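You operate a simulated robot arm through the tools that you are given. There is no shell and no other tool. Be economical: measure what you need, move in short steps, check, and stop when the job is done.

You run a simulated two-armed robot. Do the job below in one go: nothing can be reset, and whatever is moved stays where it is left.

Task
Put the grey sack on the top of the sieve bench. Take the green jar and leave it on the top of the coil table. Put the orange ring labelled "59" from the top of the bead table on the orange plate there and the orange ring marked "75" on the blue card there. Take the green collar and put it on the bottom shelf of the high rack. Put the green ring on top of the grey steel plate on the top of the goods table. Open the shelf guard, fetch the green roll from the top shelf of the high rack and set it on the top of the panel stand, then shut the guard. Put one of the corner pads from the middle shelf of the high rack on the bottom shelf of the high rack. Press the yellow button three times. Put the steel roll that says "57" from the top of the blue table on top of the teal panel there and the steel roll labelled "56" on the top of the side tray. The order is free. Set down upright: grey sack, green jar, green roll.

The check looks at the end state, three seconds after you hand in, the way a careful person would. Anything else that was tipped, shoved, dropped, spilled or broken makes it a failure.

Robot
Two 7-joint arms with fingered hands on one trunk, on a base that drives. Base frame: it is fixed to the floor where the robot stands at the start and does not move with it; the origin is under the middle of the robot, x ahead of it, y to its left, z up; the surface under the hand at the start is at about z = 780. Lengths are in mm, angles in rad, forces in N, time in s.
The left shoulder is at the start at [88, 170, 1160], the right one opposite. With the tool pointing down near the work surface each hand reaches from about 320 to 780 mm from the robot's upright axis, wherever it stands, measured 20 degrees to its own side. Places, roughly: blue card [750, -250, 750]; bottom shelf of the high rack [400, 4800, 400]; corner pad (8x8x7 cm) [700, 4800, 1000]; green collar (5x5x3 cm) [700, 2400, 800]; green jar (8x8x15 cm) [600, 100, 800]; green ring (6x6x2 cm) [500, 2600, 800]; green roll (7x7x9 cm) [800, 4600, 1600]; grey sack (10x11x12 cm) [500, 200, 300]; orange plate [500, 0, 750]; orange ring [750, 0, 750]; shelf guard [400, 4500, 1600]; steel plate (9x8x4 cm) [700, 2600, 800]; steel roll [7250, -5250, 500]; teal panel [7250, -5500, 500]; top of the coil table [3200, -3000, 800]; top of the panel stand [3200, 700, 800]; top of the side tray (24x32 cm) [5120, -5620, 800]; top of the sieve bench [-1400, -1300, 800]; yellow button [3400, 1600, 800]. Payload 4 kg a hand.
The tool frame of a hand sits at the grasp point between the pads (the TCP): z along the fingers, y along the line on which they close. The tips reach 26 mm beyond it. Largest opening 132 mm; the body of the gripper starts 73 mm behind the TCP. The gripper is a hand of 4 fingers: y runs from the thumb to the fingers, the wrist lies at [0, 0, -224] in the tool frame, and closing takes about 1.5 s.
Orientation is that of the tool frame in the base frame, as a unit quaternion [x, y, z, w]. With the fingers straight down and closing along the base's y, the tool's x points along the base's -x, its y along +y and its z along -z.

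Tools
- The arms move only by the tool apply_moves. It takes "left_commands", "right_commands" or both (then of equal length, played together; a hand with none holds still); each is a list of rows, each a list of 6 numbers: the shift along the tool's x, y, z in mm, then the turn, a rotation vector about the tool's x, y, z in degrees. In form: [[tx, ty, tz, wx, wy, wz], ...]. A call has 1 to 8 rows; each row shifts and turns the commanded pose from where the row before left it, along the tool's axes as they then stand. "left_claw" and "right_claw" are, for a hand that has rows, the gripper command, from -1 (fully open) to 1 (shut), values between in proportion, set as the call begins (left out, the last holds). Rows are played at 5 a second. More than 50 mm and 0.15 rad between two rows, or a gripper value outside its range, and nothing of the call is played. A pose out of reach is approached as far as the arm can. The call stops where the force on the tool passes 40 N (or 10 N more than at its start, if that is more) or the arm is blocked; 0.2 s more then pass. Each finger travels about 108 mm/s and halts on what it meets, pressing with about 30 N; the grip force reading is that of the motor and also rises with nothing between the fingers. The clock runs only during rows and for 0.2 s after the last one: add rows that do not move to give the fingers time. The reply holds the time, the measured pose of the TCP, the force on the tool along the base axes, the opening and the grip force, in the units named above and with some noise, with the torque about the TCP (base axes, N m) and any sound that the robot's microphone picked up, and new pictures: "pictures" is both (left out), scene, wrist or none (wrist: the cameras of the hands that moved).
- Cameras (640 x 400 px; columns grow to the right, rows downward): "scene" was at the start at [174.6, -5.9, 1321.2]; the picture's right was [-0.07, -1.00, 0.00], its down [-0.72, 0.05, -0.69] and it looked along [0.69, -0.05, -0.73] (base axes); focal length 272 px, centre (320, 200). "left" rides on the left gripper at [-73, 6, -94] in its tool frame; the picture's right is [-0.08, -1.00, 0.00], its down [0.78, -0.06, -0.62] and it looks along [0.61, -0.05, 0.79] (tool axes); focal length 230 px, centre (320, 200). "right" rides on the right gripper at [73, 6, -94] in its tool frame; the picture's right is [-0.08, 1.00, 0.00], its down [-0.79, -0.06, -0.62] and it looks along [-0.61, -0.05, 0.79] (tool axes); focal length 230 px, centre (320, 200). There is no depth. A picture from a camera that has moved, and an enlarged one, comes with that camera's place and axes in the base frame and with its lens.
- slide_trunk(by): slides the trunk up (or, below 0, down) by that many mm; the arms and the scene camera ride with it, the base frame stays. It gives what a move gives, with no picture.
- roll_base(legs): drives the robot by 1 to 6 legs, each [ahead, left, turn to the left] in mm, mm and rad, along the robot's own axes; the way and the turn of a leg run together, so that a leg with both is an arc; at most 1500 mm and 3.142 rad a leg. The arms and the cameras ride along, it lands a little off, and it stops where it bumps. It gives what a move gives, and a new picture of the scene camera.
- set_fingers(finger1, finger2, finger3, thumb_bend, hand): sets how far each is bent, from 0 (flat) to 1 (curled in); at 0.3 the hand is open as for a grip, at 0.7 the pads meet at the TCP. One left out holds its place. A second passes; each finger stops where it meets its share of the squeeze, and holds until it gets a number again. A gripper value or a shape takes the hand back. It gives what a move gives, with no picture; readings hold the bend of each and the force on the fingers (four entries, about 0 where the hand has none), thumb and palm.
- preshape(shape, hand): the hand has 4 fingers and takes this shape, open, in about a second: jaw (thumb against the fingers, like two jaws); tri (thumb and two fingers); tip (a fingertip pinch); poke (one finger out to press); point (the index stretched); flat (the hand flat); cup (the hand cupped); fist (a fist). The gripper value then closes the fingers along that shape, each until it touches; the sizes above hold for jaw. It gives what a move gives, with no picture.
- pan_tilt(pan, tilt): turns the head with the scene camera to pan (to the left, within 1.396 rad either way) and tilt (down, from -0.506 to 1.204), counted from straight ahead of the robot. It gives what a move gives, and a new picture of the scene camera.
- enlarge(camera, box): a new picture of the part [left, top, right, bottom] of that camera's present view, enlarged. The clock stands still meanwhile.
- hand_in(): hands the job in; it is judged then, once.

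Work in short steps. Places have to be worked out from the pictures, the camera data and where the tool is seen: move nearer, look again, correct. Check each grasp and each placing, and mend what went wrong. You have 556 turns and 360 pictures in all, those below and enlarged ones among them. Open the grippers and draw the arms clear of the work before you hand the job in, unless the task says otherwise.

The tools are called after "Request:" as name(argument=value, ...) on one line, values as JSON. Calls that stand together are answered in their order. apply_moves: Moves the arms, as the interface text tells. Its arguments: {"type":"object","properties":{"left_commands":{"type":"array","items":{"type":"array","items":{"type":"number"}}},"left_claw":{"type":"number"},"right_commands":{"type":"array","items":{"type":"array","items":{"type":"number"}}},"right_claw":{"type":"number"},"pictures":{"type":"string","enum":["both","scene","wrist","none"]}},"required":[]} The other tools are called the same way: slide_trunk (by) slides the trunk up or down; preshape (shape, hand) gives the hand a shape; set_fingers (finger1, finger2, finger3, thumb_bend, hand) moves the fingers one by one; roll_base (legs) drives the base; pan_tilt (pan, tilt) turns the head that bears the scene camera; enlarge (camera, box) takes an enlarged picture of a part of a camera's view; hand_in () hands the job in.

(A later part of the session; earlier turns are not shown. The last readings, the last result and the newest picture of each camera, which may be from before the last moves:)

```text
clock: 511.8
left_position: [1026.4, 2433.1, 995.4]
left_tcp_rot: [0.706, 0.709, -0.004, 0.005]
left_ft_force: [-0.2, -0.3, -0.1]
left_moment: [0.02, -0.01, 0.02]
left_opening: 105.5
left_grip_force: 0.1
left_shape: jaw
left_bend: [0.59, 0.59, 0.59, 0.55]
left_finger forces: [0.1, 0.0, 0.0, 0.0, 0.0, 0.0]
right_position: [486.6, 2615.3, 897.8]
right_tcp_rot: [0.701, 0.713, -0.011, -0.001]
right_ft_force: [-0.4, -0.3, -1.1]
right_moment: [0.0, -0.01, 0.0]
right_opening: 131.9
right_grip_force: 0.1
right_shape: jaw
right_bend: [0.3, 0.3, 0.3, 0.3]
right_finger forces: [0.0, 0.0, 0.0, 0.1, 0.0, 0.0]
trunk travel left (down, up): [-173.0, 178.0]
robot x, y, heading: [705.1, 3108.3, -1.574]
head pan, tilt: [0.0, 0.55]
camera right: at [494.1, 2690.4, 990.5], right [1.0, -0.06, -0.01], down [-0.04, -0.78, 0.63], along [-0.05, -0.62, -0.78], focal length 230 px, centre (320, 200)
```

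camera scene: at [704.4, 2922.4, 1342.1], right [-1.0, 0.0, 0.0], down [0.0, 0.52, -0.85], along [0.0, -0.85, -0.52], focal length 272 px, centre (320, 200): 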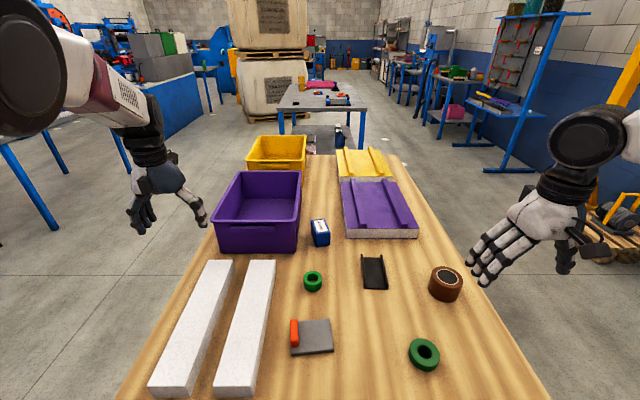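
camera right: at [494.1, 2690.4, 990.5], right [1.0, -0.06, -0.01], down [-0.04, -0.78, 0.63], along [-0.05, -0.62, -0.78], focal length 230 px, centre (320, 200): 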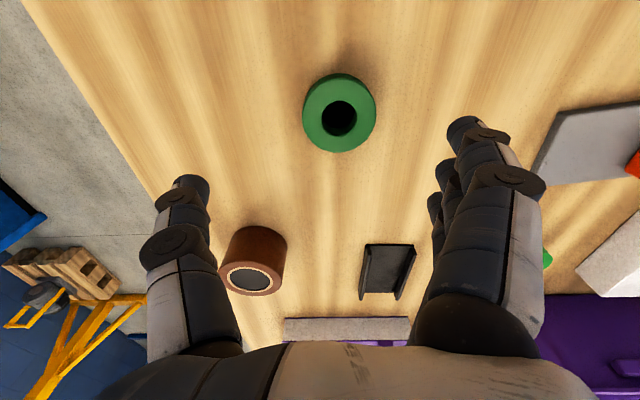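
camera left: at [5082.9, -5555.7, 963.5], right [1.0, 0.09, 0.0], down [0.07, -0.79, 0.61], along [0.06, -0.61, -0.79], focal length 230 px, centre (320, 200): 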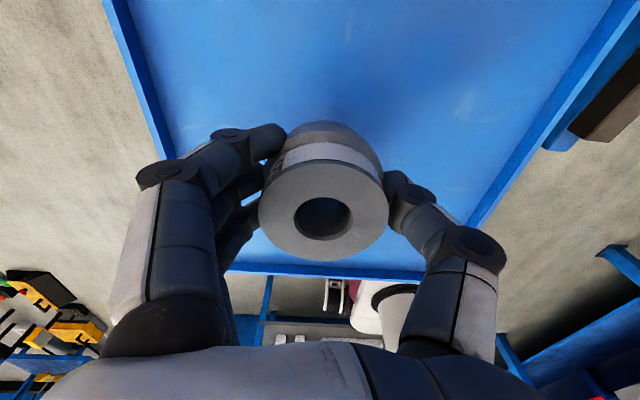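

The ring is at about (501, 2622). I align and go down.

Request:
apply_moves(right_commands=[[7, 14, 20, 0, 0, 0], [0, 0, 35, 0, 0, 0], [0, 0, 20, 0, 0, 0], [0, 0, 10, 0, 0, 0], [0, 0, 0, 0, 0, 0]], pictures="wrist")

```text
clock: 512.7
left_position: [1027.4, 2432.9, 995.5]
left_tcp_rot: [0.706, 0.708, -0.004, 0.007]
left_ft_force: [-0.2, -0.4, -0.7]
left_moment: [0.04, 0.02, 0.0]
left_opening: 105.1
left_grip_force: 0.0
left_shape: jaw
left_bend: [0.59, 0.59, 0.59, 0.55]
left_finger forces: [0.0, 0.1, 0.1, 0.1, 0.0, 0.0]
right_position: [500.2, 2621.6, 825.3]
right_tcp_rot: [0.7, 0.714, -0.011, 0.0]
right_ft_force: [-7.9, 7.5, 24.3]
right_moment: [0.47, -1.69, 0.66]
right_opening: 131.6
right_grip_force: 0.1
right_shape: jaw
right_bend: [0.3, 0.3, 0.3, 0.3]
right_finger forces: [11.6, 8.6, 3.9, 0.0, 0.2, 0.1]
trunk travel left (down, up): [-173.0, 178.0]
robot x, y, heading: [704.2, 3110.2, -1.577]
head pan, tilt: [0.0, 0.55]
stopped in row 4 (right hand): the force on the tool passed its limit at 44 N (the readings are from after the stop); the commanded pose is now the measured one
camera right: at [506.5, 2696.4, 917.2], right [1.0, -0.06, -0.01], down [-0.04, -0.78, 0.63], along [-0.05, -0.63, -0.78], focal length 230 px, centre (320, 200)
```

right: 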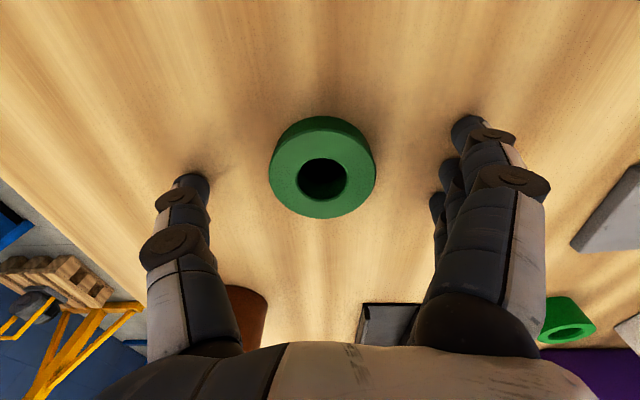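

The fingertips touched the table (so it is at z≈800). I rise 4 mm and close on the ring.

Request:
apply_moves(right_commands=[[0, 0, -5, 0, 0, 0], [0, 0, 0, 0, 0, 0], [0, 0, 0, 0, 0, 0], [0, 0, 0, 0, 0, 0], [0, 0, 0, 0, 0, 0], [0, 0, 0, 0, 0, 0], [0, 0, 0, 0, 0, 0]], right_claw=1, pictures="none")

Request:
apply_moves(right_commands=[[0, 0, -35, 0, 0, 0], [0, 0, -35, 0, 0, 0], [0, 0, -35, 0, 0, 0]], pictures="wrist")

```text
clock: 514.3
left_position: [1027.1, 2432.6, 995.2]
left_tcp_rot: [0.707, 0.707, -0.004, 0.005]
left_ft_force: [0.5, 0.3, 0.9]
left_moment: [0.01, 0.01, -0.01]
left_opening: 105.1
left_grip_force: 0.2
left_shape: jaw
left_bend: [0.59, 0.59, 0.59, 0.55]
left_finger forces: [0.0, 0.0, 0.0, 0.0, 0.1, 0.1]
right_position: [501.8, 2621.2, 828.2]
right_tcp_rot: [0.701, 0.713, -0.012, 0.001]
right_ft_force: [2.5, -1.1, 10.7]
right_moment: [-0.25, -0.82, -0.05]
right_opening: 54.3
right_grip_force: 29.3
right_shape: jaw
right_bend: [0.39, 0.4, 0.45, 0.67]
right_finger forces: [11.5, 7.9, 11.3, 0.1, 19.5, 0.0]
trunk travel left (down, up): [-173.0, 178.0]
robot x, y, heading: [705.2, 3110.4, -1.574]
head pan, tilt: [0.0, 0.55]
```

```text
clock: 515.1
left_position: [1026.7, 2432.3, 994.7]
left_tcp_rot: [0.707, 0.708, -0.004, 0.005]
left_ft_force: [0.1, 1.0, 0.4]
left_moment: [0.0, 0.0, 0.0]
left_opening: 105.7
left_grip_force: 0.0
left_shape: jaw
left_bend: [0.59, 0.59, 0.59, 0.55]
left_finger forces: [0.0, 0.0, 0.0, 0.0, 0.1, 0.0]
right_position: [501.1, 2624.1, 934.2]
right_tcp_rot: [0.701, 0.713, -0.011, 0.0]
right_ft_force: [0.7, 0.4, -0.3]
right_moment: [-0.02, -0.02, 0.01]
right_opening: 53.8
right_grip_force: 30.4
right_shape: jaw
right_bend: [0.39, 0.4, 0.49, 0.67]
right_finger forces: [11.8, 8.2, 0.0, 0.1, 19.5, 0.0]
trunk travel left (down, up): [-173.0, 178.0]
robot x, y, heading: [705.5, 3110.3, -1.576]
head pan, tilt: [0.0, 0.55]
camera right: at [508.3, 2698.0, 1025.8], right [1.0, -0.06, -0.02], down [-0.04, -0.78, 0.63], along [-0.05, -0.63, -0.78], focal length 230 px, centre (320, 200)
```

right: 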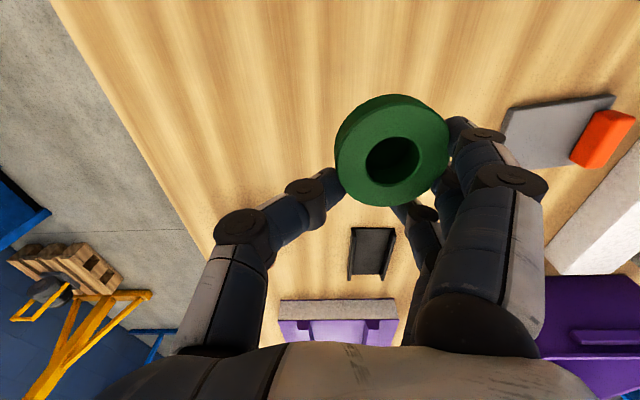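

The ring is held, though toward the finger side (its centre ≈ TCP + (41, 10)). The plate's flat area spans x 681–746, y 2555–2621. I drive so the ring comes over it.

Request:
roll_base(legs=[[46, 157, 0]])

Request:
apply_moves(right_commands=[[0, 0, 20, 0, 0, 0], [0, 0, 20, 0, 0, 0], [0, 0, 0, 0, 0, 0]], pictures="wrist")

```text
clock: 517.1
left_position: [1187.5, 2386.9, 994.9]
left_tcp_rot: [0.704, 0.71, -0.003, 0.005]
left_ft_force: [-0.1, 0.5, -0.8]
left_moment: [0.0, 0.02, 0.02]
left_opening: 105.4
left_grip_force: 0.1
left_shape: jaw
left_bend: [0.59, 0.59, 0.59, 0.55]
left_finger forces: [0.1, 0.1, 0.1, 0.2, 0.0, 0.0]
right_position: [661.2, 2576.3, 931.5]
right_tcp_rot: [0.699, 0.715, -0.01, 0.0]
right_ft_force: [0.1, 0.9, -0.2]
right_moment: [0.0, 0.05, 0.01]
right_opening: 53.7
right_grip_force: 30.0
right_shape: jaw
right_bend: [0.39, 0.4, 0.49, 0.67]
right_finger forces: [11.7, 8.2, 0.1, 0.1, 19.5, 0.0]
trunk travel left (down, up): [-173.0, 178.0]
robot x, y, heading: [866.4, 3063.0, -1.572]
head pan, tilt: [0.0, 0.55]
camera scene: at [862.5, 2876.7, 1342.2], right [-1.0, 0.0, 0.0], down [0.0, 0.52, -0.85], along [0.0, -0.85, -0.52], focal length 272 px, centre (320, 200)
```

scene: 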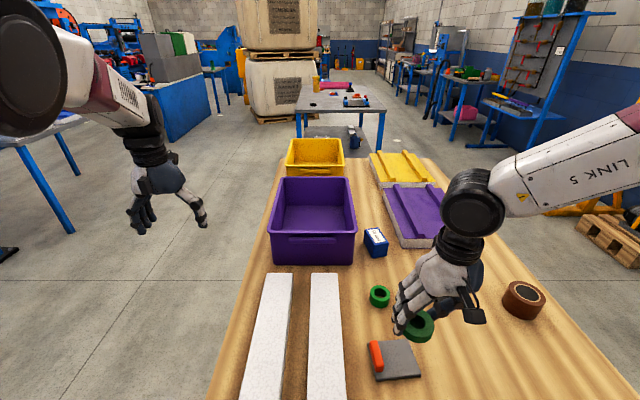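

```text
clock: 517.9
left_position: [1186.0, 2385.7, 994.1]
left_tcp_rot: [0.705, 0.709, -0.004, 0.004]
left_ft_force: [-0.4, 0.3, 0.6]
left_moment: [0.01, -0.02, 0.01]
left_opening: 105.6
left_grip_force: 0.0
left_shape: jaw
left_bend: [0.59, 0.59, 0.59, 0.55]
left_finger forces: [0.0, 0.0, 0.0, 0.0, 0.1, 0.0]
right_position: [660.6, 2575.3, 892.1]
right_tcp_rot: [0.7, 0.714, -0.012, 0.0]
right_ft_force: [-0.8, 0.0, -2.0]
right_moment: [0.0, 0.01, 0.0]
right_opening: 54.0
right_grip_force: 29.9
right_shape: jaw
right_bend: [0.39, 0.4, 0.49, 0.67]
right_finger forces: [11.8, 8.2, 0.0, 0.0, 19.4, 0.0]
trunk travel left (down, up): [-173.0, 178.0]
robot x, y, heading: [858.2, 3061.1, -1.574]
head pan, tilt: [0.0, 0.55]
camera right: at [666.6, 2650.2, 985.2], right [1.0, -0.06, -0.01], down [-0.04, -0.78, 0.63], along [-0.05, -0.63, -0.78], focal length 230 px, centre (320, 200)
```

right: 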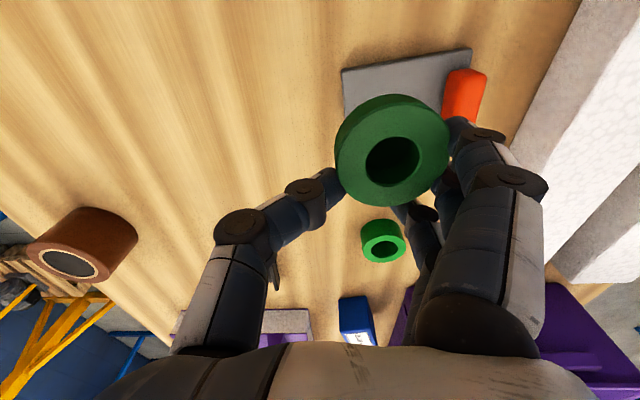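

The ring's centre is at (701, 2587), well placed over the flat. I lower it.

Request:
apply_moves(right_commands=[[0, 0, 20, 0, 0, 0], [0, 0, 18, 0, 0, 0], [0, 0, 6, 0, 0, 0], [0, 0, 0, 0, 0, 0]], pictures="wrist")

```text
clock: 518.9
left_position: [1186.5, 2386.6, 995.1]
left_tcp_rot: [0.705, 0.709, -0.003, 0.004]
left_ft_force: [0.2, 0.8, -0.2]
left_moment: [0.03, -0.02, -0.03]
left_opening: 105.1
left_grip_force: 0.2
left_shape: jaw
left_bend: [0.59, 0.59, 0.59, 0.55]
left_finger forces: [0.0, 0.0, 0.0, 0.1, 0.0, 0.0]
right_position: [659.2, 2574.4, 847.9]
right_tcp_rot: [0.7, 0.714, -0.01, -0.001]
right_ft_force: [0.6, -0.5, 0.5]
right_moment: [0.01, 0.01, -0.01]
right_opening: 53.5
right_grip_force: 29.5
right_shape: jaw
right_bend: [0.39, 0.4, 0.49, 0.67]
right_finger forces: [11.8, 8.4, 0.0, 0.0, 19.4, 0.1]
trunk travel left (down, up): [-173.0, 178.0]
robot x, y, heading: [859.2, 3061.6, -1.567]
head pan, tilt: [0.0, 0.55]
camera right: at [666.4, 2649.2, 941.2], right [1.0, -0.06, -0.02], down [-0.03, -0.78, 0.63], along [-0.05, -0.63, -0.78], focal length 230 px, centre (320, 200)
```

right: 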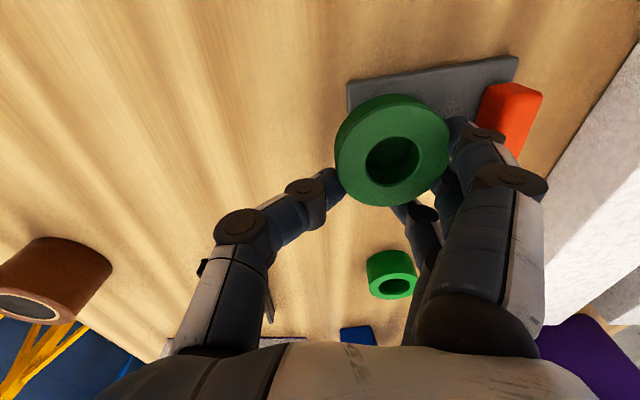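

Request:
apply_moves(right_commands=[[0, 0, 4, 0, 0, 0], [0, 0, 3, 0, 0, 0], [0, 0, 0, 0, 0, 0]], pictures="none")

Request:
apply_moves(right_commands=[[0, 0, 3, 0, 0, 0], [0, 0, 0, 0, 0, 0]], pictures="none")

```text
clock: 519.7
left_position: [1186.2, 2385.8, 994.4]
left_tcp_rot: [0.705, 0.709, -0.003, 0.005]
left_ft_force: [0.9, 0.7, -0.5]
left_moment: [0.0, -0.03, -0.01]
left_opening: 105.1
left_grip_force: 0.0
left_shape: jaw
left_bend: [0.59, 0.59, 0.59, 0.55]
left_finger forces: [0.0, 0.0, 0.1, 0.0, 0.0, 0.0]
right_position: [659.7, 2573.8, 841.6]
right_tcp_rot: [0.7, 0.714, -0.01, 0.0]
right_ft_force: [-0.2, 0.6, 1.2]
right_moment: [-0.08, -0.07, -0.03]
right_opening: 53.8
right_grip_force: 30.2
right_shape: jaw
right_bend: [0.39, 0.4, 0.5, 0.67]
right_finger forces: [11.8, 8.3, 1.7, 0.1, 19.4, 0.0]
trunk travel left (down, up): [-173.0, 178.0]
robot x, y, heading: [865.0, 3058.2, -1.57]
head pan, tilt: [0.0, 0.55]
```

```text
clock: 520.3
left_position: [1187.1, 2387.7, 996.3]
left_tcp_rot: [0.706, 0.709, -0.004, 0.005]
left_ft_force: [0.6, -0.4, 1.3]
left_moment: [0.02, 0.01, 0.04]
left_opening: 105.3
left_grip_force: 0.0
left_shape: jaw
left_bend: [0.59, 0.59, 0.59, 0.55]
left_finger forces: [0.0, 0.0, 0.0, 0.0, 0.0, 0.1]
right_position: [659.6, 2573.2, 840.1]
right_tcp_rot: [0.7, 0.714, -0.013, 0.002]
right_ft_force: [-2.6, -1.1, 21.7]
right_moment: [-0.44, -1.1, -0.09]
right_opening: 53.0
right_grip_force: 30.1
right_shape: jaw
right_bend: [0.39, 0.4, 0.54, 0.67]
right_finger forces: [11.8, 8.3, 21.7, 0.1, 19.4, 0.0]
trunk travel left (down, up): [-173.0, 178.0]
robot x, y, heading: [861.4, 3064.5, -1.565]
head pan, tilt: [0.0, 0.55]
```

Touching down. I hold the fingers at their bends and open only the thumb, so neither ring nor plate is pushed.

Request:
apply_moves(right_commands=[[0, 0, -2.5, 0, 0, 0], [0, 0, 0, 0, 0, 0]], pictures="none")

Request:
set_fingers(hand="right", finger1=0.38, finger2=0.39, finger3=0.48, thumb_bend=0.45)

Request:
apply_moves(right_commands=[[0, -4, 0, 0, 0, 0], [0, 0, -30, 0, 0, 0], [0, 0, -40, 0, 0, 0], [0, 0, -40, 0, 0, 0]], pictures="wrist")

```text
clock: 520.9
left_position: [1186.3, 2387.6, 993.9]
left_tcp_rot: [0.705, 0.709, -0.004, 0.004]
left_ft_force: [-0.1, -0.5, 0.5]
left_moment: [0.06, 0.02, 0.0]
left_opening: 105.3
left_grip_force: 0.1
left_shape: jaw
left_bend: [0.59, 0.59, 0.59, 0.55]
left_finger forces: [0.0, 0.0, 0.0, 0.1, 0.0, 0.0]
right_position: [660.1, 2575.4, 840.6]
right_tcp_rot: [0.7, 0.714, -0.011, -0.001]
right_ft_force: [-1.7, -1.9, 10.3]
right_moment: [-0.27, -0.49, -0.1]
right_opening: 53.5
right_grip_force: 29.5
right_shape: jaw
right_bend: [0.39, 0.4, 0.52, 0.67]
right_finger forces: [11.8, 8.3, 10.2, 0.0, 19.4, 0.0]
trunk travel left (down, up): [-173.0, 178.0]
robot x, y, heading: [862.3, 3060.8, -1.571]
head pan, tilt: [0.0, 0.55]
```

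```text
clock: 521.9
left_position: [1186.9, 2388.1, 995.3]
left_tcp_rot: [0.705, 0.709, -0.004, 0.006]
left_ft_force: [-0.4, -0.5, 0.4]
left_moment: [-0.02, 0.0, 0.03]
left_opening: 105.3
left_grip_force: 0.1
left_shape: jaw
left_bend: [0.59, 0.59, 0.59, 0.55]
left_finger forces: [0.0, 0.0, 0.0, 0.0, 0.1, 0.1]
right_position: [659.9, 2574.7, 842.1]
right_tcp_rot: [0.699, 0.715, -0.011, 0.001]
right_ft_force: [1.0, -0.2, 14.9]
right_moment: [-0.29, -0.85, 0.03]
right_opening: 99.3
right_grip_force: 8.4
right_shape: fingers
right_bend: [0.38, 0.39, 0.46, 0.45]
right_finger forces: [0.2, 0.0, 15.3, 0.0, 0.0, 0.0]
trunk travel left (down, up): [-173.0, 178.0]
robot x, y, heading: [860.4, 3065.6, -1.57]
head pan, tilt: [0.0, 0.55]
```

```text
clock: 522.9
left_position: [1187.5, 2387.7, 995.6]
left_tcp_rot: [0.705, 0.709, -0.004, 0.005]
left_ft_force: [0.4, -0.4, -0.1]
left_moment: [0.01, 0.02, 0.02]
left_opening: 105.3
left_grip_force: 0.1
left_shape: jaw
left_bend: [0.59, 0.59, 0.59, 0.55]
left_finger forces: [0.1, 0.0, 0.0, 0.0, 0.0, 0.0]
right_position: [657.3, 2576.5, 951.2]
right_tcp_rot: [0.7, 0.714, -0.01, -0.001]
right_ft_force: [0.0, 0.3, -0.4]
right_moment: [-0.01, 0.02, -0.01]
right_opening: 99.1
right_grip_force: 0.0
right_shape: fingers
right_bend: [0.38, 0.39, 0.48, 0.45]
right_finger forces: [0.0, 0.0, 0.0, 0.0, 0.1, 0.0]
trunk travel left (down, up): [-173.0, 178.0]
robot x, y, heading: [863.5, 3062.9, -1.57]
head pan, tilt: [0.0, 0.55]
camera right: at [664.5, 2651.6, 1044.0], right [1.0, -0.06, -0.01], down [-0.03, -0.78, 0.63], along [-0.05, -0.63, -0.78], focal length 230 px, centre (320, 200)
```

right: 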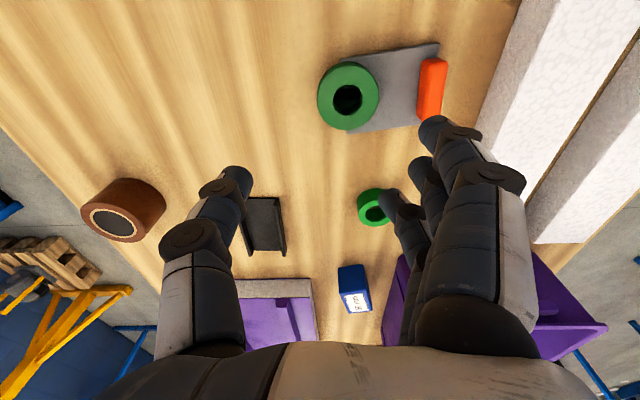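

The ring was dragged to the plate's edge (centre ≈ (682, 2591)) when released. I'll push it back to the middle of the flat with the closed hand from its -x side.

Request:
apply_moves(right_commands=[[7, -28, 0, 0, 0, 0], [8, -28, 0, 0, 0, 0], [0, 0, 0, 0, 0, 0], [0, 0, 30, 0, 0, 0], [0, 0, 30, 0, 0, 0], [0, 0, 36, 0, 0, 0], [0, 0, 0, 0, 0, 0]], right_claw=1, pictures="wrist")

```text
clock: 524.5
left_position: [1186.6, 2387.5, 994.6]
left_tcp_rot: [0.705, 0.709, -0.004, 0.005]
left_ft_force: [-1.4, 0.0, 0.6]
left_moment: [0.01, 0.02, -0.01]
left_opening: 105.1
left_grip_force: 0.0
left_shape: jaw
left_bend: [0.59, 0.59, 0.59, 0.55]
left_finger forces: [0.1, 0.1, 0.1, 0.0, 0.0, 0.0]
right_position: [599.8, 2589.6, 854.7]
right_tcp_rot: [0.699, 0.715, -0.012, 0.0]
right_ft_force: [0.0, 0.7, 0.1]
right_moment: [-0.03, 0.0, -0.02]
right_opening: 0.0
right_grip_force: 30.1
right_shape: jaw
right_bend: [0.7, 0.59, 0.69, 0.67]
right_finger forces: [0.0, 0.0, 0.0, 0.1, 0.1, 0.0]
trunk travel left (down, up): [-173.0, 178.0]
robot x, y, heading: [863.6, 3059.0, -1.569]
head pan, tilt: [0.0, 0.55]
camera right: at [605.4, 2663.8, 947.9], right [1.0, -0.06, -0.01], down [-0.04, -0.78, 0.63], along [-0.05, -0.63, -0.78], focal length 230 px, centre (320, 200)
```

right: 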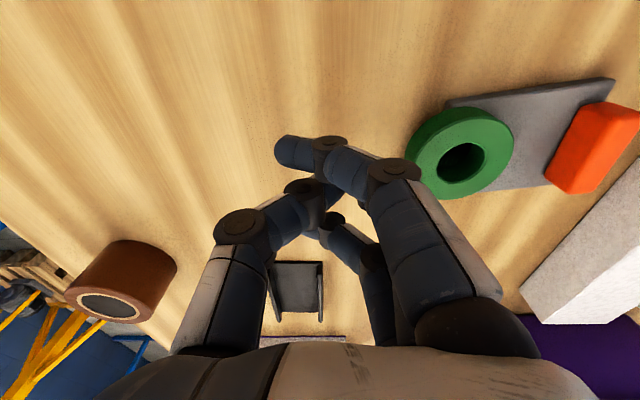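

I lower 9 mm and push toward +x.

Request:
apply_moves(right_commands=[[0, 0, 9, 0, 0, 0], [0, 12, 0, 0, 0, 0], [0, 12, 0, 0, 0, 0], [0, 10, 0, 0, 0, 0], [0, 0, 0, 0, 0, 0]], pictures="wrist")

```text
clock: 525.7
left_position: [1187.3, 2386.3, 994.3]
left_tcp_rot: [0.706, 0.709, -0.003, 0.004]
left_ft_force: [0.2, -0.3, 0.6]
left_moment: [-0.01, 0.02, 0.01]
left_opening: 105.3
left_grip_force: 0.1
left_shape: jaw
left_bend: [0.59, 0.59, 0.59, 0.55]
left_finger forces: [0.0, 0.1, 0.1, 0.1, 0.1, 0.1]
right_position: [633.0, 2589.0, 845.4]
right_tcp_rot: [0.699, 0.715, -0.011, -0.001]
right_ft_force: [-0.5, 0.6, 1.5]
right_moment: [0.02, 0.03, 0.01]
right_opening: 0.0
right_grip_force: 29.8
right_shape: jaw
right_bend: [0.7, 0.59, 0.69, 0.67]
right_finger forces: [0.0, 0.0, 0.0, 0.0, 0.1, 0.1]
trunk travel left (down, up): [-173.0, 178.0]
robot x, y, heading: [862.3, 3065.1, -1.572]
head pan, tilt: [0.0, 0.55]
camera right: at [639.9, 2663.6, 938.7], right [1.0, -0.06, -0.01], down [-0.04, -0.78, 0.63], along [-0.05, -0.63, -0.78], focal length 230 px, centre (320, 200)
```

right: 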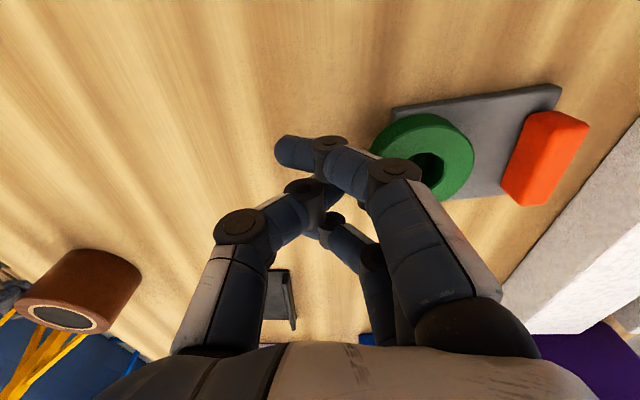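

The ring has begun to move (centre ≈ 693). I push 12 mm more.

Request:
apply_moves(right_commands=[[0, 6, 0, 0, 0, 0], [0, 6, 0, 0, 0, 0], [0, 0, 0, 0, 0, 0]], pictures="none")

Request:
apply_moves(right_commands=[[0, -12, 0, 0, 0, 0], [0, 0, -40, 0, 0, 0], [0, 0, -40, 0, 0, 0], [0, 0, -30, 0, 0, 0]], pictures="wrist")

```text
clock: 526.5
left_position: [1187.2, 2386.2, 994.7]
left_tcp_rot: [0.705, 0.709, -0.004, 0.005]
left_ft_force: [0.1, 0.4, -0.7]
left_moment: [0.0, -0.02, -0.02]
left_opening: 105.5
left_grip_force: 0.0
left_shape: jaw
left_bend: [0.59, 0.59, 0.59, 0.55]
left_finger forces: [0.0, 0.0, 0.0, 0.0, 0.0, 0.1]
right_position: [644.1, 2589.2, 845.1]
right_tcp_rot: [0.7, 0.714, -0.011, 0.0]
right_ft_force: [-1.4, 0.7, 2.0]
right_moment: [-0.03, -0.03, 0.01]
right_opening: 0.0
right_grip_force: 29.9
right_shape: jaw
right_bend: [0.7, 0.59, 0.69, 0.67]
right_finger forces: [0.1, 0.0, 0.0, 0.0, 0.0, 0.0]
trunk travel left (down, up): [-173.0, 178.0]
robot x, y, heading: [860.7, 3063.1, -1.576]
head pan, tilt: [0.0, 0.55]
```

```text
clock: 527.5
left_position: [1186.1, 2386.7, 995.0]
left_tcp_rot: [0.705, 0.709, -0.004, 0.005]
left_ft_force: [0.3, -0.9, -1.0]
left_moment: [-0.01, 0.01, 0.02]
left_opening: 105.6
left_grip_force: 0.0
left_shape: jaw
left_bend: [0.59, 0.59, 0.59, 0.55]
left_finger forces: [0.0, 0.0, 0.0, 0.0, 0.1, 0.1]
right_position: [636.1, 2591.4, 955.4]
right_tcp_rot: [0.7, 0.714, -0.011, 0.0]
right_ft_force: [-0.6, -0.3, 0.6]
right_moment: [-0.01, -0.01, 0.0]
right_opening: 0.2
right_grip_force: 30.0
right_shape: jaw
right_bend: [0.7, 0.59, 0.69, 0.67]
right_finger forces: [0.0, 0.0, 0.0, 0.0, 0.1, 0.1]
trunk travel left (down, up): [-173.0, 178.0]
robot x, y, heading: [859.5, 3064.7, -1.567]
head pan, tilt: [0.0, 0.55]
camera right: at [642.0, 2665.9, 1048.7], right [1.0, -0.06, -0.01], down [-0.04, -0.78, 0.63], along [-0.05, -0.63, -0.78], focal length 230 px, centre (320, 200)
```

right: 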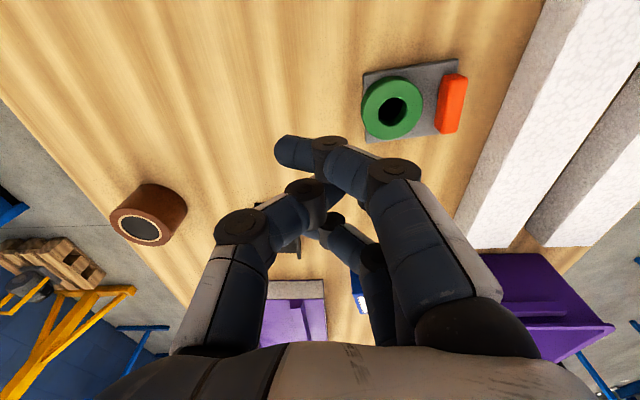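

The green ring now sits well on the plate (centre ≈ (704, 2590)). Next the green collar at about (722, 2450): I shift the base and bring the right hand above it.

Request:
roll_base(legs=[[0, 72, 0]])

Request:
apply_moves(right_commands=[[-36, 4, 15, 0, 0, 0], [-36, 4, 15, 0, 0, 0], [-36, 4, 15, 0, 0, 0], [-36, 4, 15, 0, 0, 0], [0, 0, 0, 0, 0, 0]], right_claw=-0.5, pictures="wrist")

```text
clock: 528.8
left_position: [1258.9, 2384.9, 993.5]
left_tcp_rot: [0.705, 0.709, -0.003, 0.005]
left_ft_force: [-0.2, 0.2, -0.2]
left_moment: [0.0, 0.0, -0.05]
left_opening: 105.3
left_grip_force: 0.2
left_shape: jaw
left_bend: [0.59, 0.59, 0.59, 0.55]
left_finger forces: [0.0, 0.0, 0.0, 0.0, 0.0, 0.0]
right_position: [707.9, 2590.4, 954.9]
right_tcp_rot: [0.7, 0.714, -0.01, -0.001]
right_ft_force: [-0.2, -0.1, 0.6]
right_moment: [-0.01, 0.02, -0.02]
right_opening: 0.2
right_grip_force: 29.6
right_shape: jaw
right_bend: [0.7, 0.59, 0.69, 0.67]
right_finger forces: [0.0, 0.0, 0.0, 0.0, 0.0, 0.1]
trunk travel left (down, up): [-173.0, 178.0]
robot x, y, heading: [932.9, 3065.0, -1.568]
head pan, tilt: [0.0, 0.55]
camera scene: at [934.6, 2876.7, 1342.2], right [-1.0, 0.0, 0.0], down [0.0, 0.52, -0.85], along [0.0, -0.85, -0.52], focal length 272 px, centre (320, 200)
```

scene: 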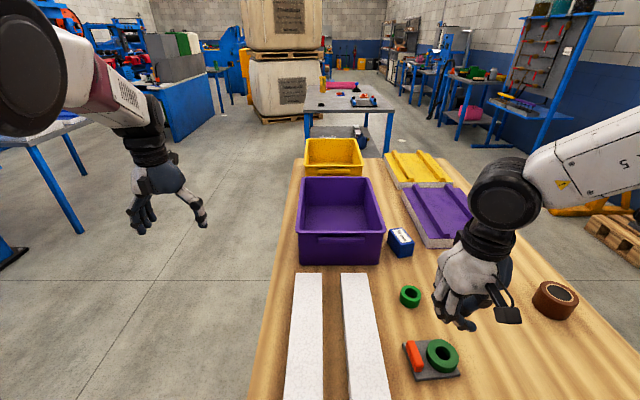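

```text
clock: 530.0
left_position: [1258.7, 2388.0, 995.0]
left_tcp_rot: [0.705, 0.709, -0.004, 0.006]
left_ft_force: [-0.3, -0.9, 0.6]
left_moment: [0.0, -0.02, 0.01]
left_opening: 105.4
left_grip_force: 0.0
left_shape: jaw
left_bend: [0.59, 0.59, 0.59, 0.55]
left_finger forces: [0.0, 0.2, 0.1, 0.1, 0.1, 0.0]
right_position: [725.3, 2445.8, 896.0]
right_tcp_rot: [0.699, 0.715, -0.011, 0.0]
right_ft_force: [0.9, 0.8, 0.2]
right_moment: [-0.04, -0.02, 0.0]
right_opening: 98.5
right_grip_force: 0.1
right_shape: jaw
right_bend: [0.64, 0.64, 0.64, 0.6]
right_finger forces: [0.0, 0.0, 0.0, 0.0, 0.0, 0.0]
trunk travel left (down, up): [-173.0, 178.0]
robot x, y, heading: [939.6, 3065.3, -1.57]
head pan, tilt: [0.0, 0.55]
camera right: at [732.6, 2521.4, 989.5], right [1.0, -0.06, -0.01], down [-0.04, -0.78, 0.63], along [-0.05, -0.63, -0.78], focal length 230 px, centre (320, 200)
```

right: 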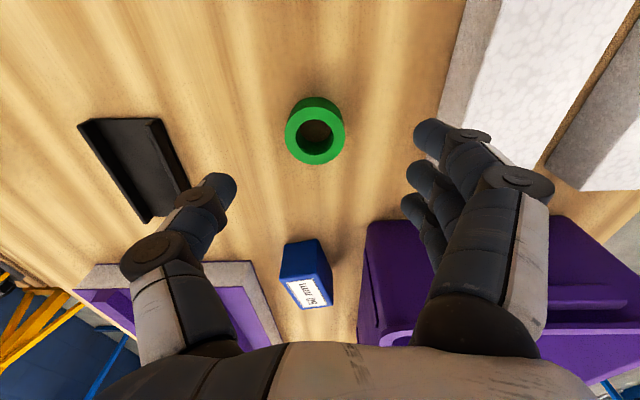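

The collar is at (722, 2451). I align and descend.

Request:
apply_moves(right_commands=[[5, -3, 15, 0, 0, 0], [0, 0, 25, 0, 0, 0], [0, 0, 16, 0, 0, 0], [0, 0, 7, 0, 0, 0], [0, 0, 0, 0, 0, 0]], pictures="wrist")

```text
clock: 531.2
left_position: [1258.2, 2386.2, 994.3]
left_tcp_rot: [0.706, 0.708, -0.003, 0.004]
left_ft_force: [0.3, 0.5, 0.0]
left_moment: [-0.03, -0.01, -0.01]
left_opening: 105.1
left_grip_force: 0.1
left_shape: jaw
left_bend: [0.59, 0.59, 0.59, 0.55]
left_finger forces: [0.1, 0.0, 0.0, 0.0, 0.1, 0.1]
right_position: [721.2, 2450.6, 834.0]
right_tcp_rot: [0.699, 0.715, -0.011, 0.0]
right_ft_force: [-0.4, 0.0, 0.4]
right_moment: [0.0, 0.01, 0.01]
right_opening: 98.7
right_grip_force: 0.1
right_shape: jaw
right_bend: [0.64, 0.64, 0.64, 0.6]
right_finger forces: [0.0, 0.0, 0.0, 0.0, 0.1, 0.1]
trunk travel left (down, up): [-173.0, 178.0]
robot x, y, heading: [934.0, 3061.4, -1.571]
head pan, tilt: [0.0, 0.55]
camera right: at [727.9, 2524.8, 926.7], right [1.0, -0.06, -0.01], down [-0.04, -0.78, 0.63], along [-0.05, -0.63, -0.78], focal length 230 px, centre (320, 200)
```

right: 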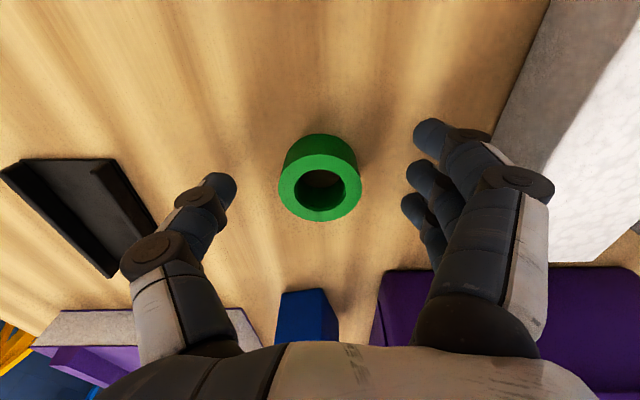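

Centred. I close and lift.

Request:
apply_moves(right_commands=[[0, 0, 0, 0, 0, 0], [0, 0, 0, 0, 0, 0], [0, 0, 0, 0, 0, 0], [0, 0, 0, 0, 0, 0], [0, 0, 0, 0, 0, 0]], right_claw=1, pictures="none")

Request:
apply_moves(right_commands=[[0, 0, -30, 0, 0, 0], [0, 0, -40, 0, 0, 0], [0, 0, -40, 0, 0, 0], [0, 0, -40, 0, 0, 0], [0, 0, -40, 0, 0, 0]], pictures="wrist")

```text
clock: 532.4
left_position: [1257.9, 2387.1, 994.7]
left_tcp_rot: [0.705, 0.709, -0.003, 0.005]
left_ft_force: [0.6, -0.2, 0.0]
left_moment: [0.02, 0.02, 0.01]
left_opening: 105.5
left_grip_force: 0.0
left_shape: jaw
left_bend: [0.59, 0.59, 0.59, 0.55]
left_finger forces: [0.0, 0.0, 0.0, 0.1, 0.0, 0.0]
right_position: [721.0, 2449.7, 833.9]
right_tcp_rot: [0.699, 0.715, -0.011, -0.001]
right_ft_force: [0.7, 0.0, 1.2]
right_moment: [-0.02, 0.03, -0.02]
right_opening: 31.6
right_grip_force: 29.8
right_shape: jaw
right_bend: [0.72, 0.74, 0.72, 0.7]
right_finger forces: [8.0, 9.2, 9.2, 0.0, 26.9, 0.1]
trunk travel left (down, up): [-173.0, 178.0]
robot x, y, heading: [934.0, 3064.8, -1.571]
head pan, tilt: [0.0, 0.55]
```

```text
clock: 533.6
left_position: [1257.9, 2386.3, 994.5]
left_tcp_rot: [0.705, 0.709, -0.003, 0.005]
left_ft_force: [-0.1, 0.4, 0.5]
left_moment: [-0.02, 0.01, 0.04]
left_opening: 105.6
left_grip_force: 0.1
left_shape: jaw
left_bend: [0.59, 0.59, 0.59, 0.55]
left_finger forces: [0.1, 0.0, 0.0, 0.1, 0.1, 0.0]
right_position: [723.4, 2453.7, 1026.5]
right_tcp_rot: [0.7, 0.714, -0.01, 0.0]
right_ft_force: [-0.3, -0.2, -0.9]
right_moment: [0.02, -0.01, -0.02]
right_opening: 31.6
right_grip_force: 29.9
right_shape: jaw
right_bend: [0.72, 0.74, 0.72, 0.7]
right_finger forces: [9.2, 9.5, 10.5, 0.0, 26.9, 0.0]
trunk travel left (down, up): [-173.0, 178.0]
robot x, y, heading: [932.7, 3063.5, -1.572]
head pan, tilt: [0.0, 0.55]
camera right: at [730.8, 2528.4, 1118.1], right [1.0, -0.06, -0.01], down [-0.04, -0.78, 0.63], along [-0.05, -0.63, -0.78], focal length 230 px, centre (320, 200)
```

right: 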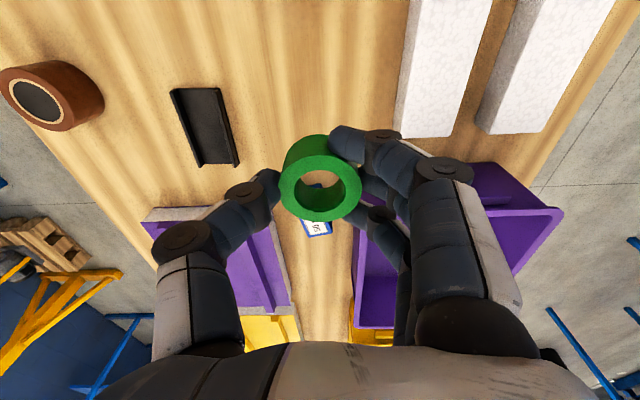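

The collar is held. I back off from the table and turn to the high rack.

Request:
roll_base(legs=[[-250, 250, 0], [0, 0, 3.14]])

Request:
pan_tilt(pan=0, tilt=0.12)

```text
clock: 543.7
left_position: [857.5, 3988.3, 993.6]
left_tcp_rot: [0.708, -0.706, -0.004, -0.004]
left_ft_force: [0.5, -0.5, 0.5]
left_moment: [0.01, 0.0, 0.02]
left_opening: 105.3
left_grip_force: 0.1
left_shape: jaw
left_bend: [0.59, 0.59, 0.59, 0.55]
left_finger forces: [0.0, 0.1, 0.1, 0.0, 0.1, 0.0]
right_position: [1392.3, 3922.1, 1024.2]
right_tcp_rot: [0.715, -0.699, 0.001, -0.01]
right_ft_force: [-0.1, 0.7, -0.7]
right_moment: [0.0, -0.02, -0.01]
right_opening: 31.3
right_grip_force: 29.9
right_shape: jaw
right_bend: [0.72, 0.74, 0.72, 0.7]
right_finger forces: [6.9, 9.2, 10.9, 0.0, 26.6, 0.0]
trunk travel left (down, up): [-173.0, 178.0]
robot x, y, heading: [1187.7, 3312.6, 1.572]
head pan, tilt: [0.0, 0.55]
camera scene: at [1183.4, 3497.3, 1342.2], right [1.0, 0.0, 0.0], down [0.0, -0.52, -0.85], along [0.0, 0.85, -0.52], focal length 272 px, centre (320, 200)
```

scene: 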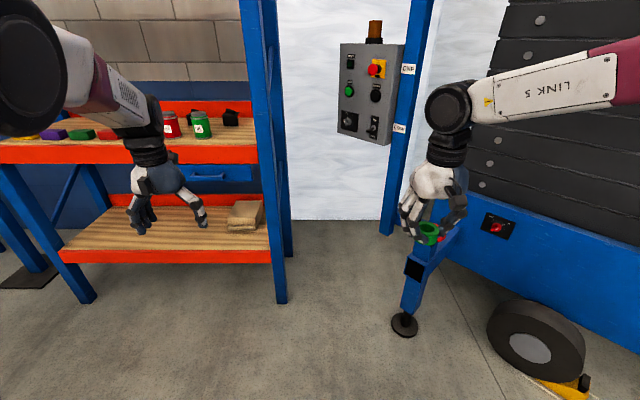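

```text
clock: 544.6
left_position: [858.4, 3987.8, 993.6]
left_tcp_rot: [0.709, -0.705, -0.005, -0.003]
left_ft_force: [-0.2, -0.2, -0.6]
left_moment: [-0.03, 0.01, -0.01]
left_opening: 105.6
left_grip_force: 0.0
left_shape: jaw
left_bend: [0.59, 0.59, 0.59, 0.55]
left_finger forces: [0.0, 0.0, 0.0, 0.0, 0.1, 0.0]
right_position: [1392.2, 3921.6, 1025.1]
right_tcp_rot: [0.715, -0.699, 0.001, -0.01]
right_ft_force: [0.5, -0.6, -0.7]
right_moment: [0.01, 0.0, 0.01]
right_opening: 31.0
right_grip_force: 29.7
right_shape: jaw
right_bend: [0.72, 0.74, 0.72, 0.7]
right_finger forces: [6.9, 9.1, 10.9, 0.0, 26.6, 0.0]
trunk travel left (down, up): [-173.0, 178.0]
robot x, y, heading: [1181.9, 3312.6, 1.571]
head pan, tilt: [0.0, 0.12]
camera scene: at [1183.5, 3499.9, 1381.8], right [1.0, 0.0, 0.0], down [0.0, -0.12, -0.99], along [0.0, 0.99, -0.12], focal length 272 px, centre (320, 200)
```

scene: 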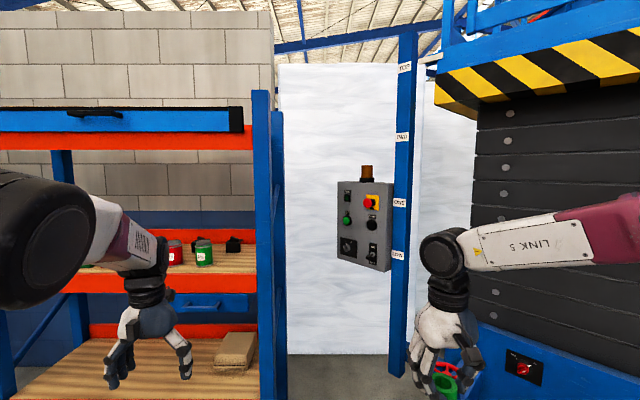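

The rack is to the left: top shelf with a blue guard bar and black handle, middle shelf with small items, bottom shelf with wooden boards. I strafe left to stand before it.

Request:
roll_base(legs=[[0, 560, 0]])

Request:
slide_trunk(by=175)

Request:
pan_tilt(pan=0, tilt=0.25)

```text
clock: 550.1
left_position: [296.4, 3988.6, 994.0]
left_tcp_rot: [0.708, -0.706, -0.005, -0.003]
left_ft_force: [0.5, 0.2, 0.2]
left_moment: [0.01, -0.01, 0.02]
left_opening: 105.6
left_grip_force: 0.2
left_shape: jaw
left_bend: [0.59, 0.59, 0.59, 0.55]
left_finger forces: [0.0, 0.0, 0.0, 0.0, 0.0, 0.0]
right_position: [829.0, 3922.1, 1025.3]
right_tcp_rot: [0.714, -0.7, 0.0, -0.011]
right_ft_force: [-0.3, 0.4, -0.3]
right_moment: [-0.02, 0.0, -0.01]
right_opening: 31.1
right_grip_force: 29.5
right_shape: jaw
right_bend: [0.72, 0.74, 0.72, 0.7]
right_finger forces: [7.0, 9.3, 10.9, 0.0, 26.6, 0.0]
trunk travel left (down, up): [-173.0, 178.0]
robot x, y, heading: [621.5, 3312.6, 1.568]
head pan, tilt: [0.0, 0.12]
camera scene: at [620.0, 3500.1, 1381.9], right [1.0, 0.0, 0.0], down [0.0, -0.12, -0.99], along [0.0, 0.99, -0.12], focal length 272 px, centre (320, 200)
```

scene: 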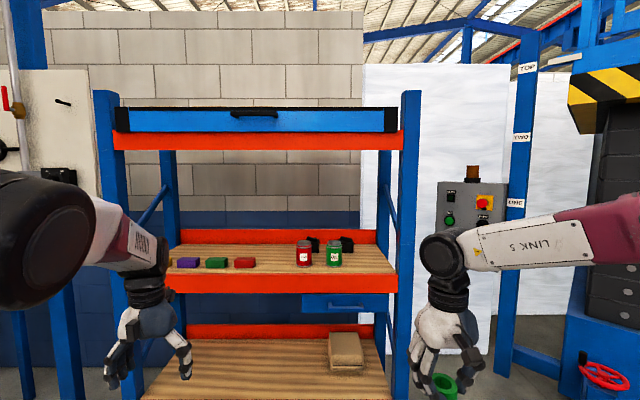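

```text
clock: 552.0
left_position: [296.5, 3989.1, 1169.1]
left_tcp_rot: [0.708, -0.706, -0.003, -0.003]
left_ft_force: [-0.2, 0.6, -0.3]
left_moment: [0.0, 0.0, 0.03]
left_opening: 105.2
left_grip_force: 0.0
left_shape: jaw
left_bend: [0.59, 0.59, 0.59, 0.55]
left_finger forces: [0.0, 0.0, 0.0, 0.0, 0.0, 0.1]
right_position: [830.8, 3920.7, 1199.2]
right_tcp_rot: [0.714, -0.7, 0.0, -0.01]
right_ft_force: [-0.8, -0.9, -0.6]
right_moment: [0.01, -0.02, 0.0]
right_opening: 31.1
right_grip_force: 29.8
right_shape: jaw
right_bend: [0.72, 0.74, 0.72, 0.7]
right_finger forces: [7.0, 9.3, 11.0, 0.0, 26.6, 0.0]
trunk travel left (down, up): [-348.0, 3.0]
robot x, y, heading: [617.0, 3311.6, 1.569]
head pan, tilt: [0.0, 0.12]
```

```text
clock: 552.7
left_position: [294.9, 3988.1, 1169.2]
left_tcp_rot: [0.709, -0.706, -0.004, -0.004]
left_ft_force: [0.6, -0.2, 0.6]
left_moment: [0.0, -0.03, 0.0]
left_opening: 105.4
left_grip_force: 0.1
left_shape: jaw
left_bend: [0.59, 0.59, 0.59, 0.55]
left_finger forces: [0.0, 0.0, 0.0, 0.0, 0.0, 0.0]
right_position: [830.2, 3921.2, 1199.9]
right_tcp_rot: [0.714, -0.7, 0.0, -0.011]
right_ft_force: [-0.8, -0.6, -1.1]
right_moment: [0.01, 0.01, 0.01]
right_opening: 31.2
right_grip_force: 30.5
right_shape: jaw
right_bend: [0.72, 0.74, 0.72, 0.7]
right_finger forces: [7.0, 9.3, 11.0, 0.1, 26.5, 0.0]
trunk travel left (down, up): [-348.0, 3.0]
robot x, y, heading: [614.4, 3313.0, 1.569]
head pan, tilt: [0.0, 0.25]
camera scene: at [620.1, 3445.5, 1547.4], right [1.0, 0.0, 0.0], down [0.0, -0.25, -0.97], along [0.0, 0.97, -0.25], focal length 272 px, centre (320, 200)
```

scene: 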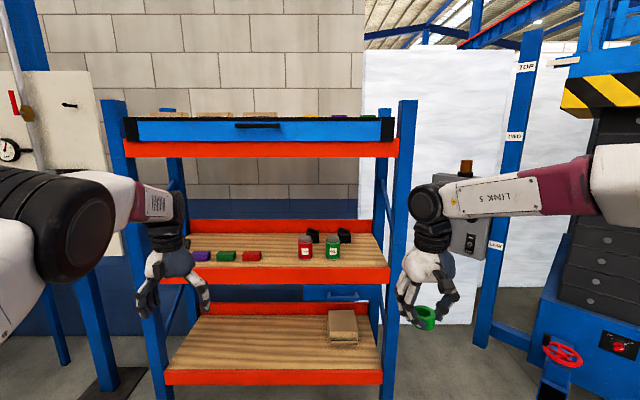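

I enlarge the guard to see how it opens.

Request:
enlarge(camera="scene", box=[90, 90, 420, 190])

```text
1.94 times, centred on (255, 140) of scene
camera zoom: at [620.1, 3445.5, 1547.4], right [1.0, 0.0, 0.0], down [0.0, -0.25, -0.97], along [0.0, 0.97, -0.25], focal length 528 px, centre (446, 316)
```

zoom: 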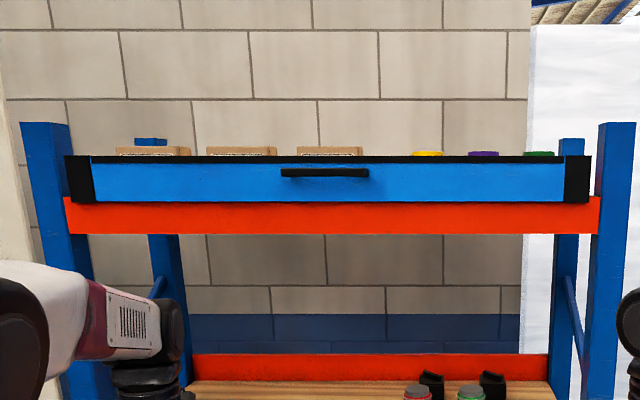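

It looks like a flap with a handle bar near its top. First I place the collar: I draw the left hand back and lower the trunk for the bottom shelf.

Request:
apply_moves(left_commands=[[40, 0, 0, 0, 0, 0], [40, 0, 0, 0, 0, 0], [40, 0, 0, 0, 0, 0], [40, 0, 0, 0, 0, 0]], pictures="none")

Request:
slide_trunk(by=-345)

Request:
roll_base(legs=[[330, 320, 0]])

```text
clock: 553.7
left_position: [297.6, 3826.1, 1167.7]
left_tcp_rot: [0.708, -0.706, -0.006, -0.003]
left_ft_force: [0.0, -0.1, -1.4]
left_moment: [-0.01, -0.02, 0.0]
left_opening: 105.4
left_grip_force: 0.1
left_shape: jaw
left_bend: [0.59, 0.59, 0.59, 0.55]
left_finger forces: [0.1, 0.1, 0.0, 0.0, 0.0, 0.0]
right_position: [828.2, 3920.6, 1199.7]
right_tcp_rot: [0.714, -0.7, 0.0, -0.011]
right_ft_force: [0.0, -0.5, -0.8]
right_moment: [0.03, 0.03, -0.01]
right_opening: 31.5
right_grip_force: 30.0
right_shape: jaw
right_bend: [0.72, 0.74, 0.72, 0.7]
right_finger forces: [7.0, 9.3, 11.1, 0.1, 26.6, 0.0]
trunk travel left (down, up): [-348.0, 3.0]
robot x, y, heading: [615.2, 3313.5, 1.574]
head pan, tilt: [0.0, 0.25]
```

```text
clock: 557.1
left_position: [296.3, 3821.2, 680.5]
left_tcp_rot: [0.695, -0.695, 0.13, 0.134]
left_ft_force: [0.2, 0.0, -0.5]
left_moment: [0.0, -0.03, 0.02]
left_opening: 105.3
left_grip_force: 0.0
left_shape: jaw
left_bend: [0.59, 0.59, 0.59, 0.55]
left_finger forces: [0.0, 0.1, 0.0, 0.0, 0.1, 0.1]
right_position: [829.6, 3920.8, 855.6]
right_tcp_rot: [0.713, -0.701, 0.0, -0.011]
right_ft_force: [0.5, -0.6, 0.0]
right_moment: [0.03, -0.04, -0.02]
right_opening: 31.1
right_grip_force: 30.0
right_shape: jaw
right_bend: [0.72, 0.74, 0.72, 0.7]
right_finger forces: [7.6, 9.4, 11.3, 0.1, 26.7, 0.1]
trunk travel left (down, up): [-3.0, 348.0]
robot x, y, heading: [620.0, 3308.6, 1.569]
head pan, tilt: [0.0, 0.25]
```

```text
clock: 560.5
left_position: [-15.6, 4157.2, 679.9]
left_tcp_rot: [-0.694, 0.696, -0.13, -0.134]
left_ft_force: [-0.7, 0.4, 1.0]
left_moment: [0.0, -0.01, -0.01]
left_opening: 105.0
left_grip_force: 0.0
left_shape: jaw
left_bend: [0.59, 0.59, 0.59, 0.55]
left_finger forces: [0.0, 0.1, 0.1, 0.0, 0.0, 0.1]
right_position: [518.2, 4254.9, 854.4]
right_tcp_rot: [0.712, -0.702, 0.001, -0.011]
right_ft_force: [0.5, -0.1, 0.2]
right_moment: [0.01, 0.0, 0.0]
right_opening: 30.8
right_grip_force: 30.1
right_shape: jaw
right_bend: [0.72, 0.74, 0.72, 0.7]
right_finger forces: [7.6, 9.3, 11.2, 0.0, 26.7, 0.0]
trunk travel left (down, up): [-3.0, 348.0]
robot x, y, heading: [306.1, 3645.9, 1.567]
head pan, tilt: [0.0, 0.25]
camera scene: at [307.2, 4006.2, 1173.2], right [1.0, -0.01, 0.0], down [0.0, -0.25, -0.97], along [0.01, 0.97, -0.25], focal length 272 px, centre (320, 200)
```

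scene: 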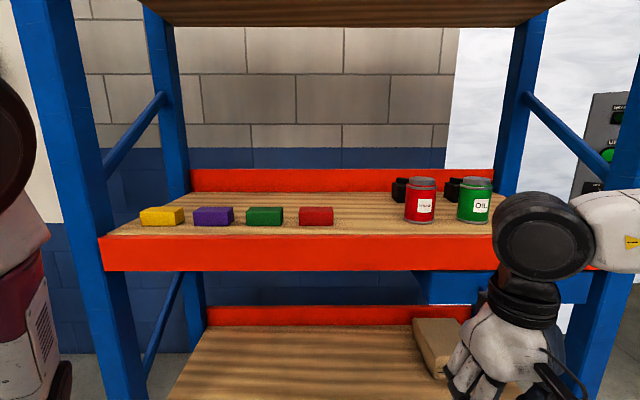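

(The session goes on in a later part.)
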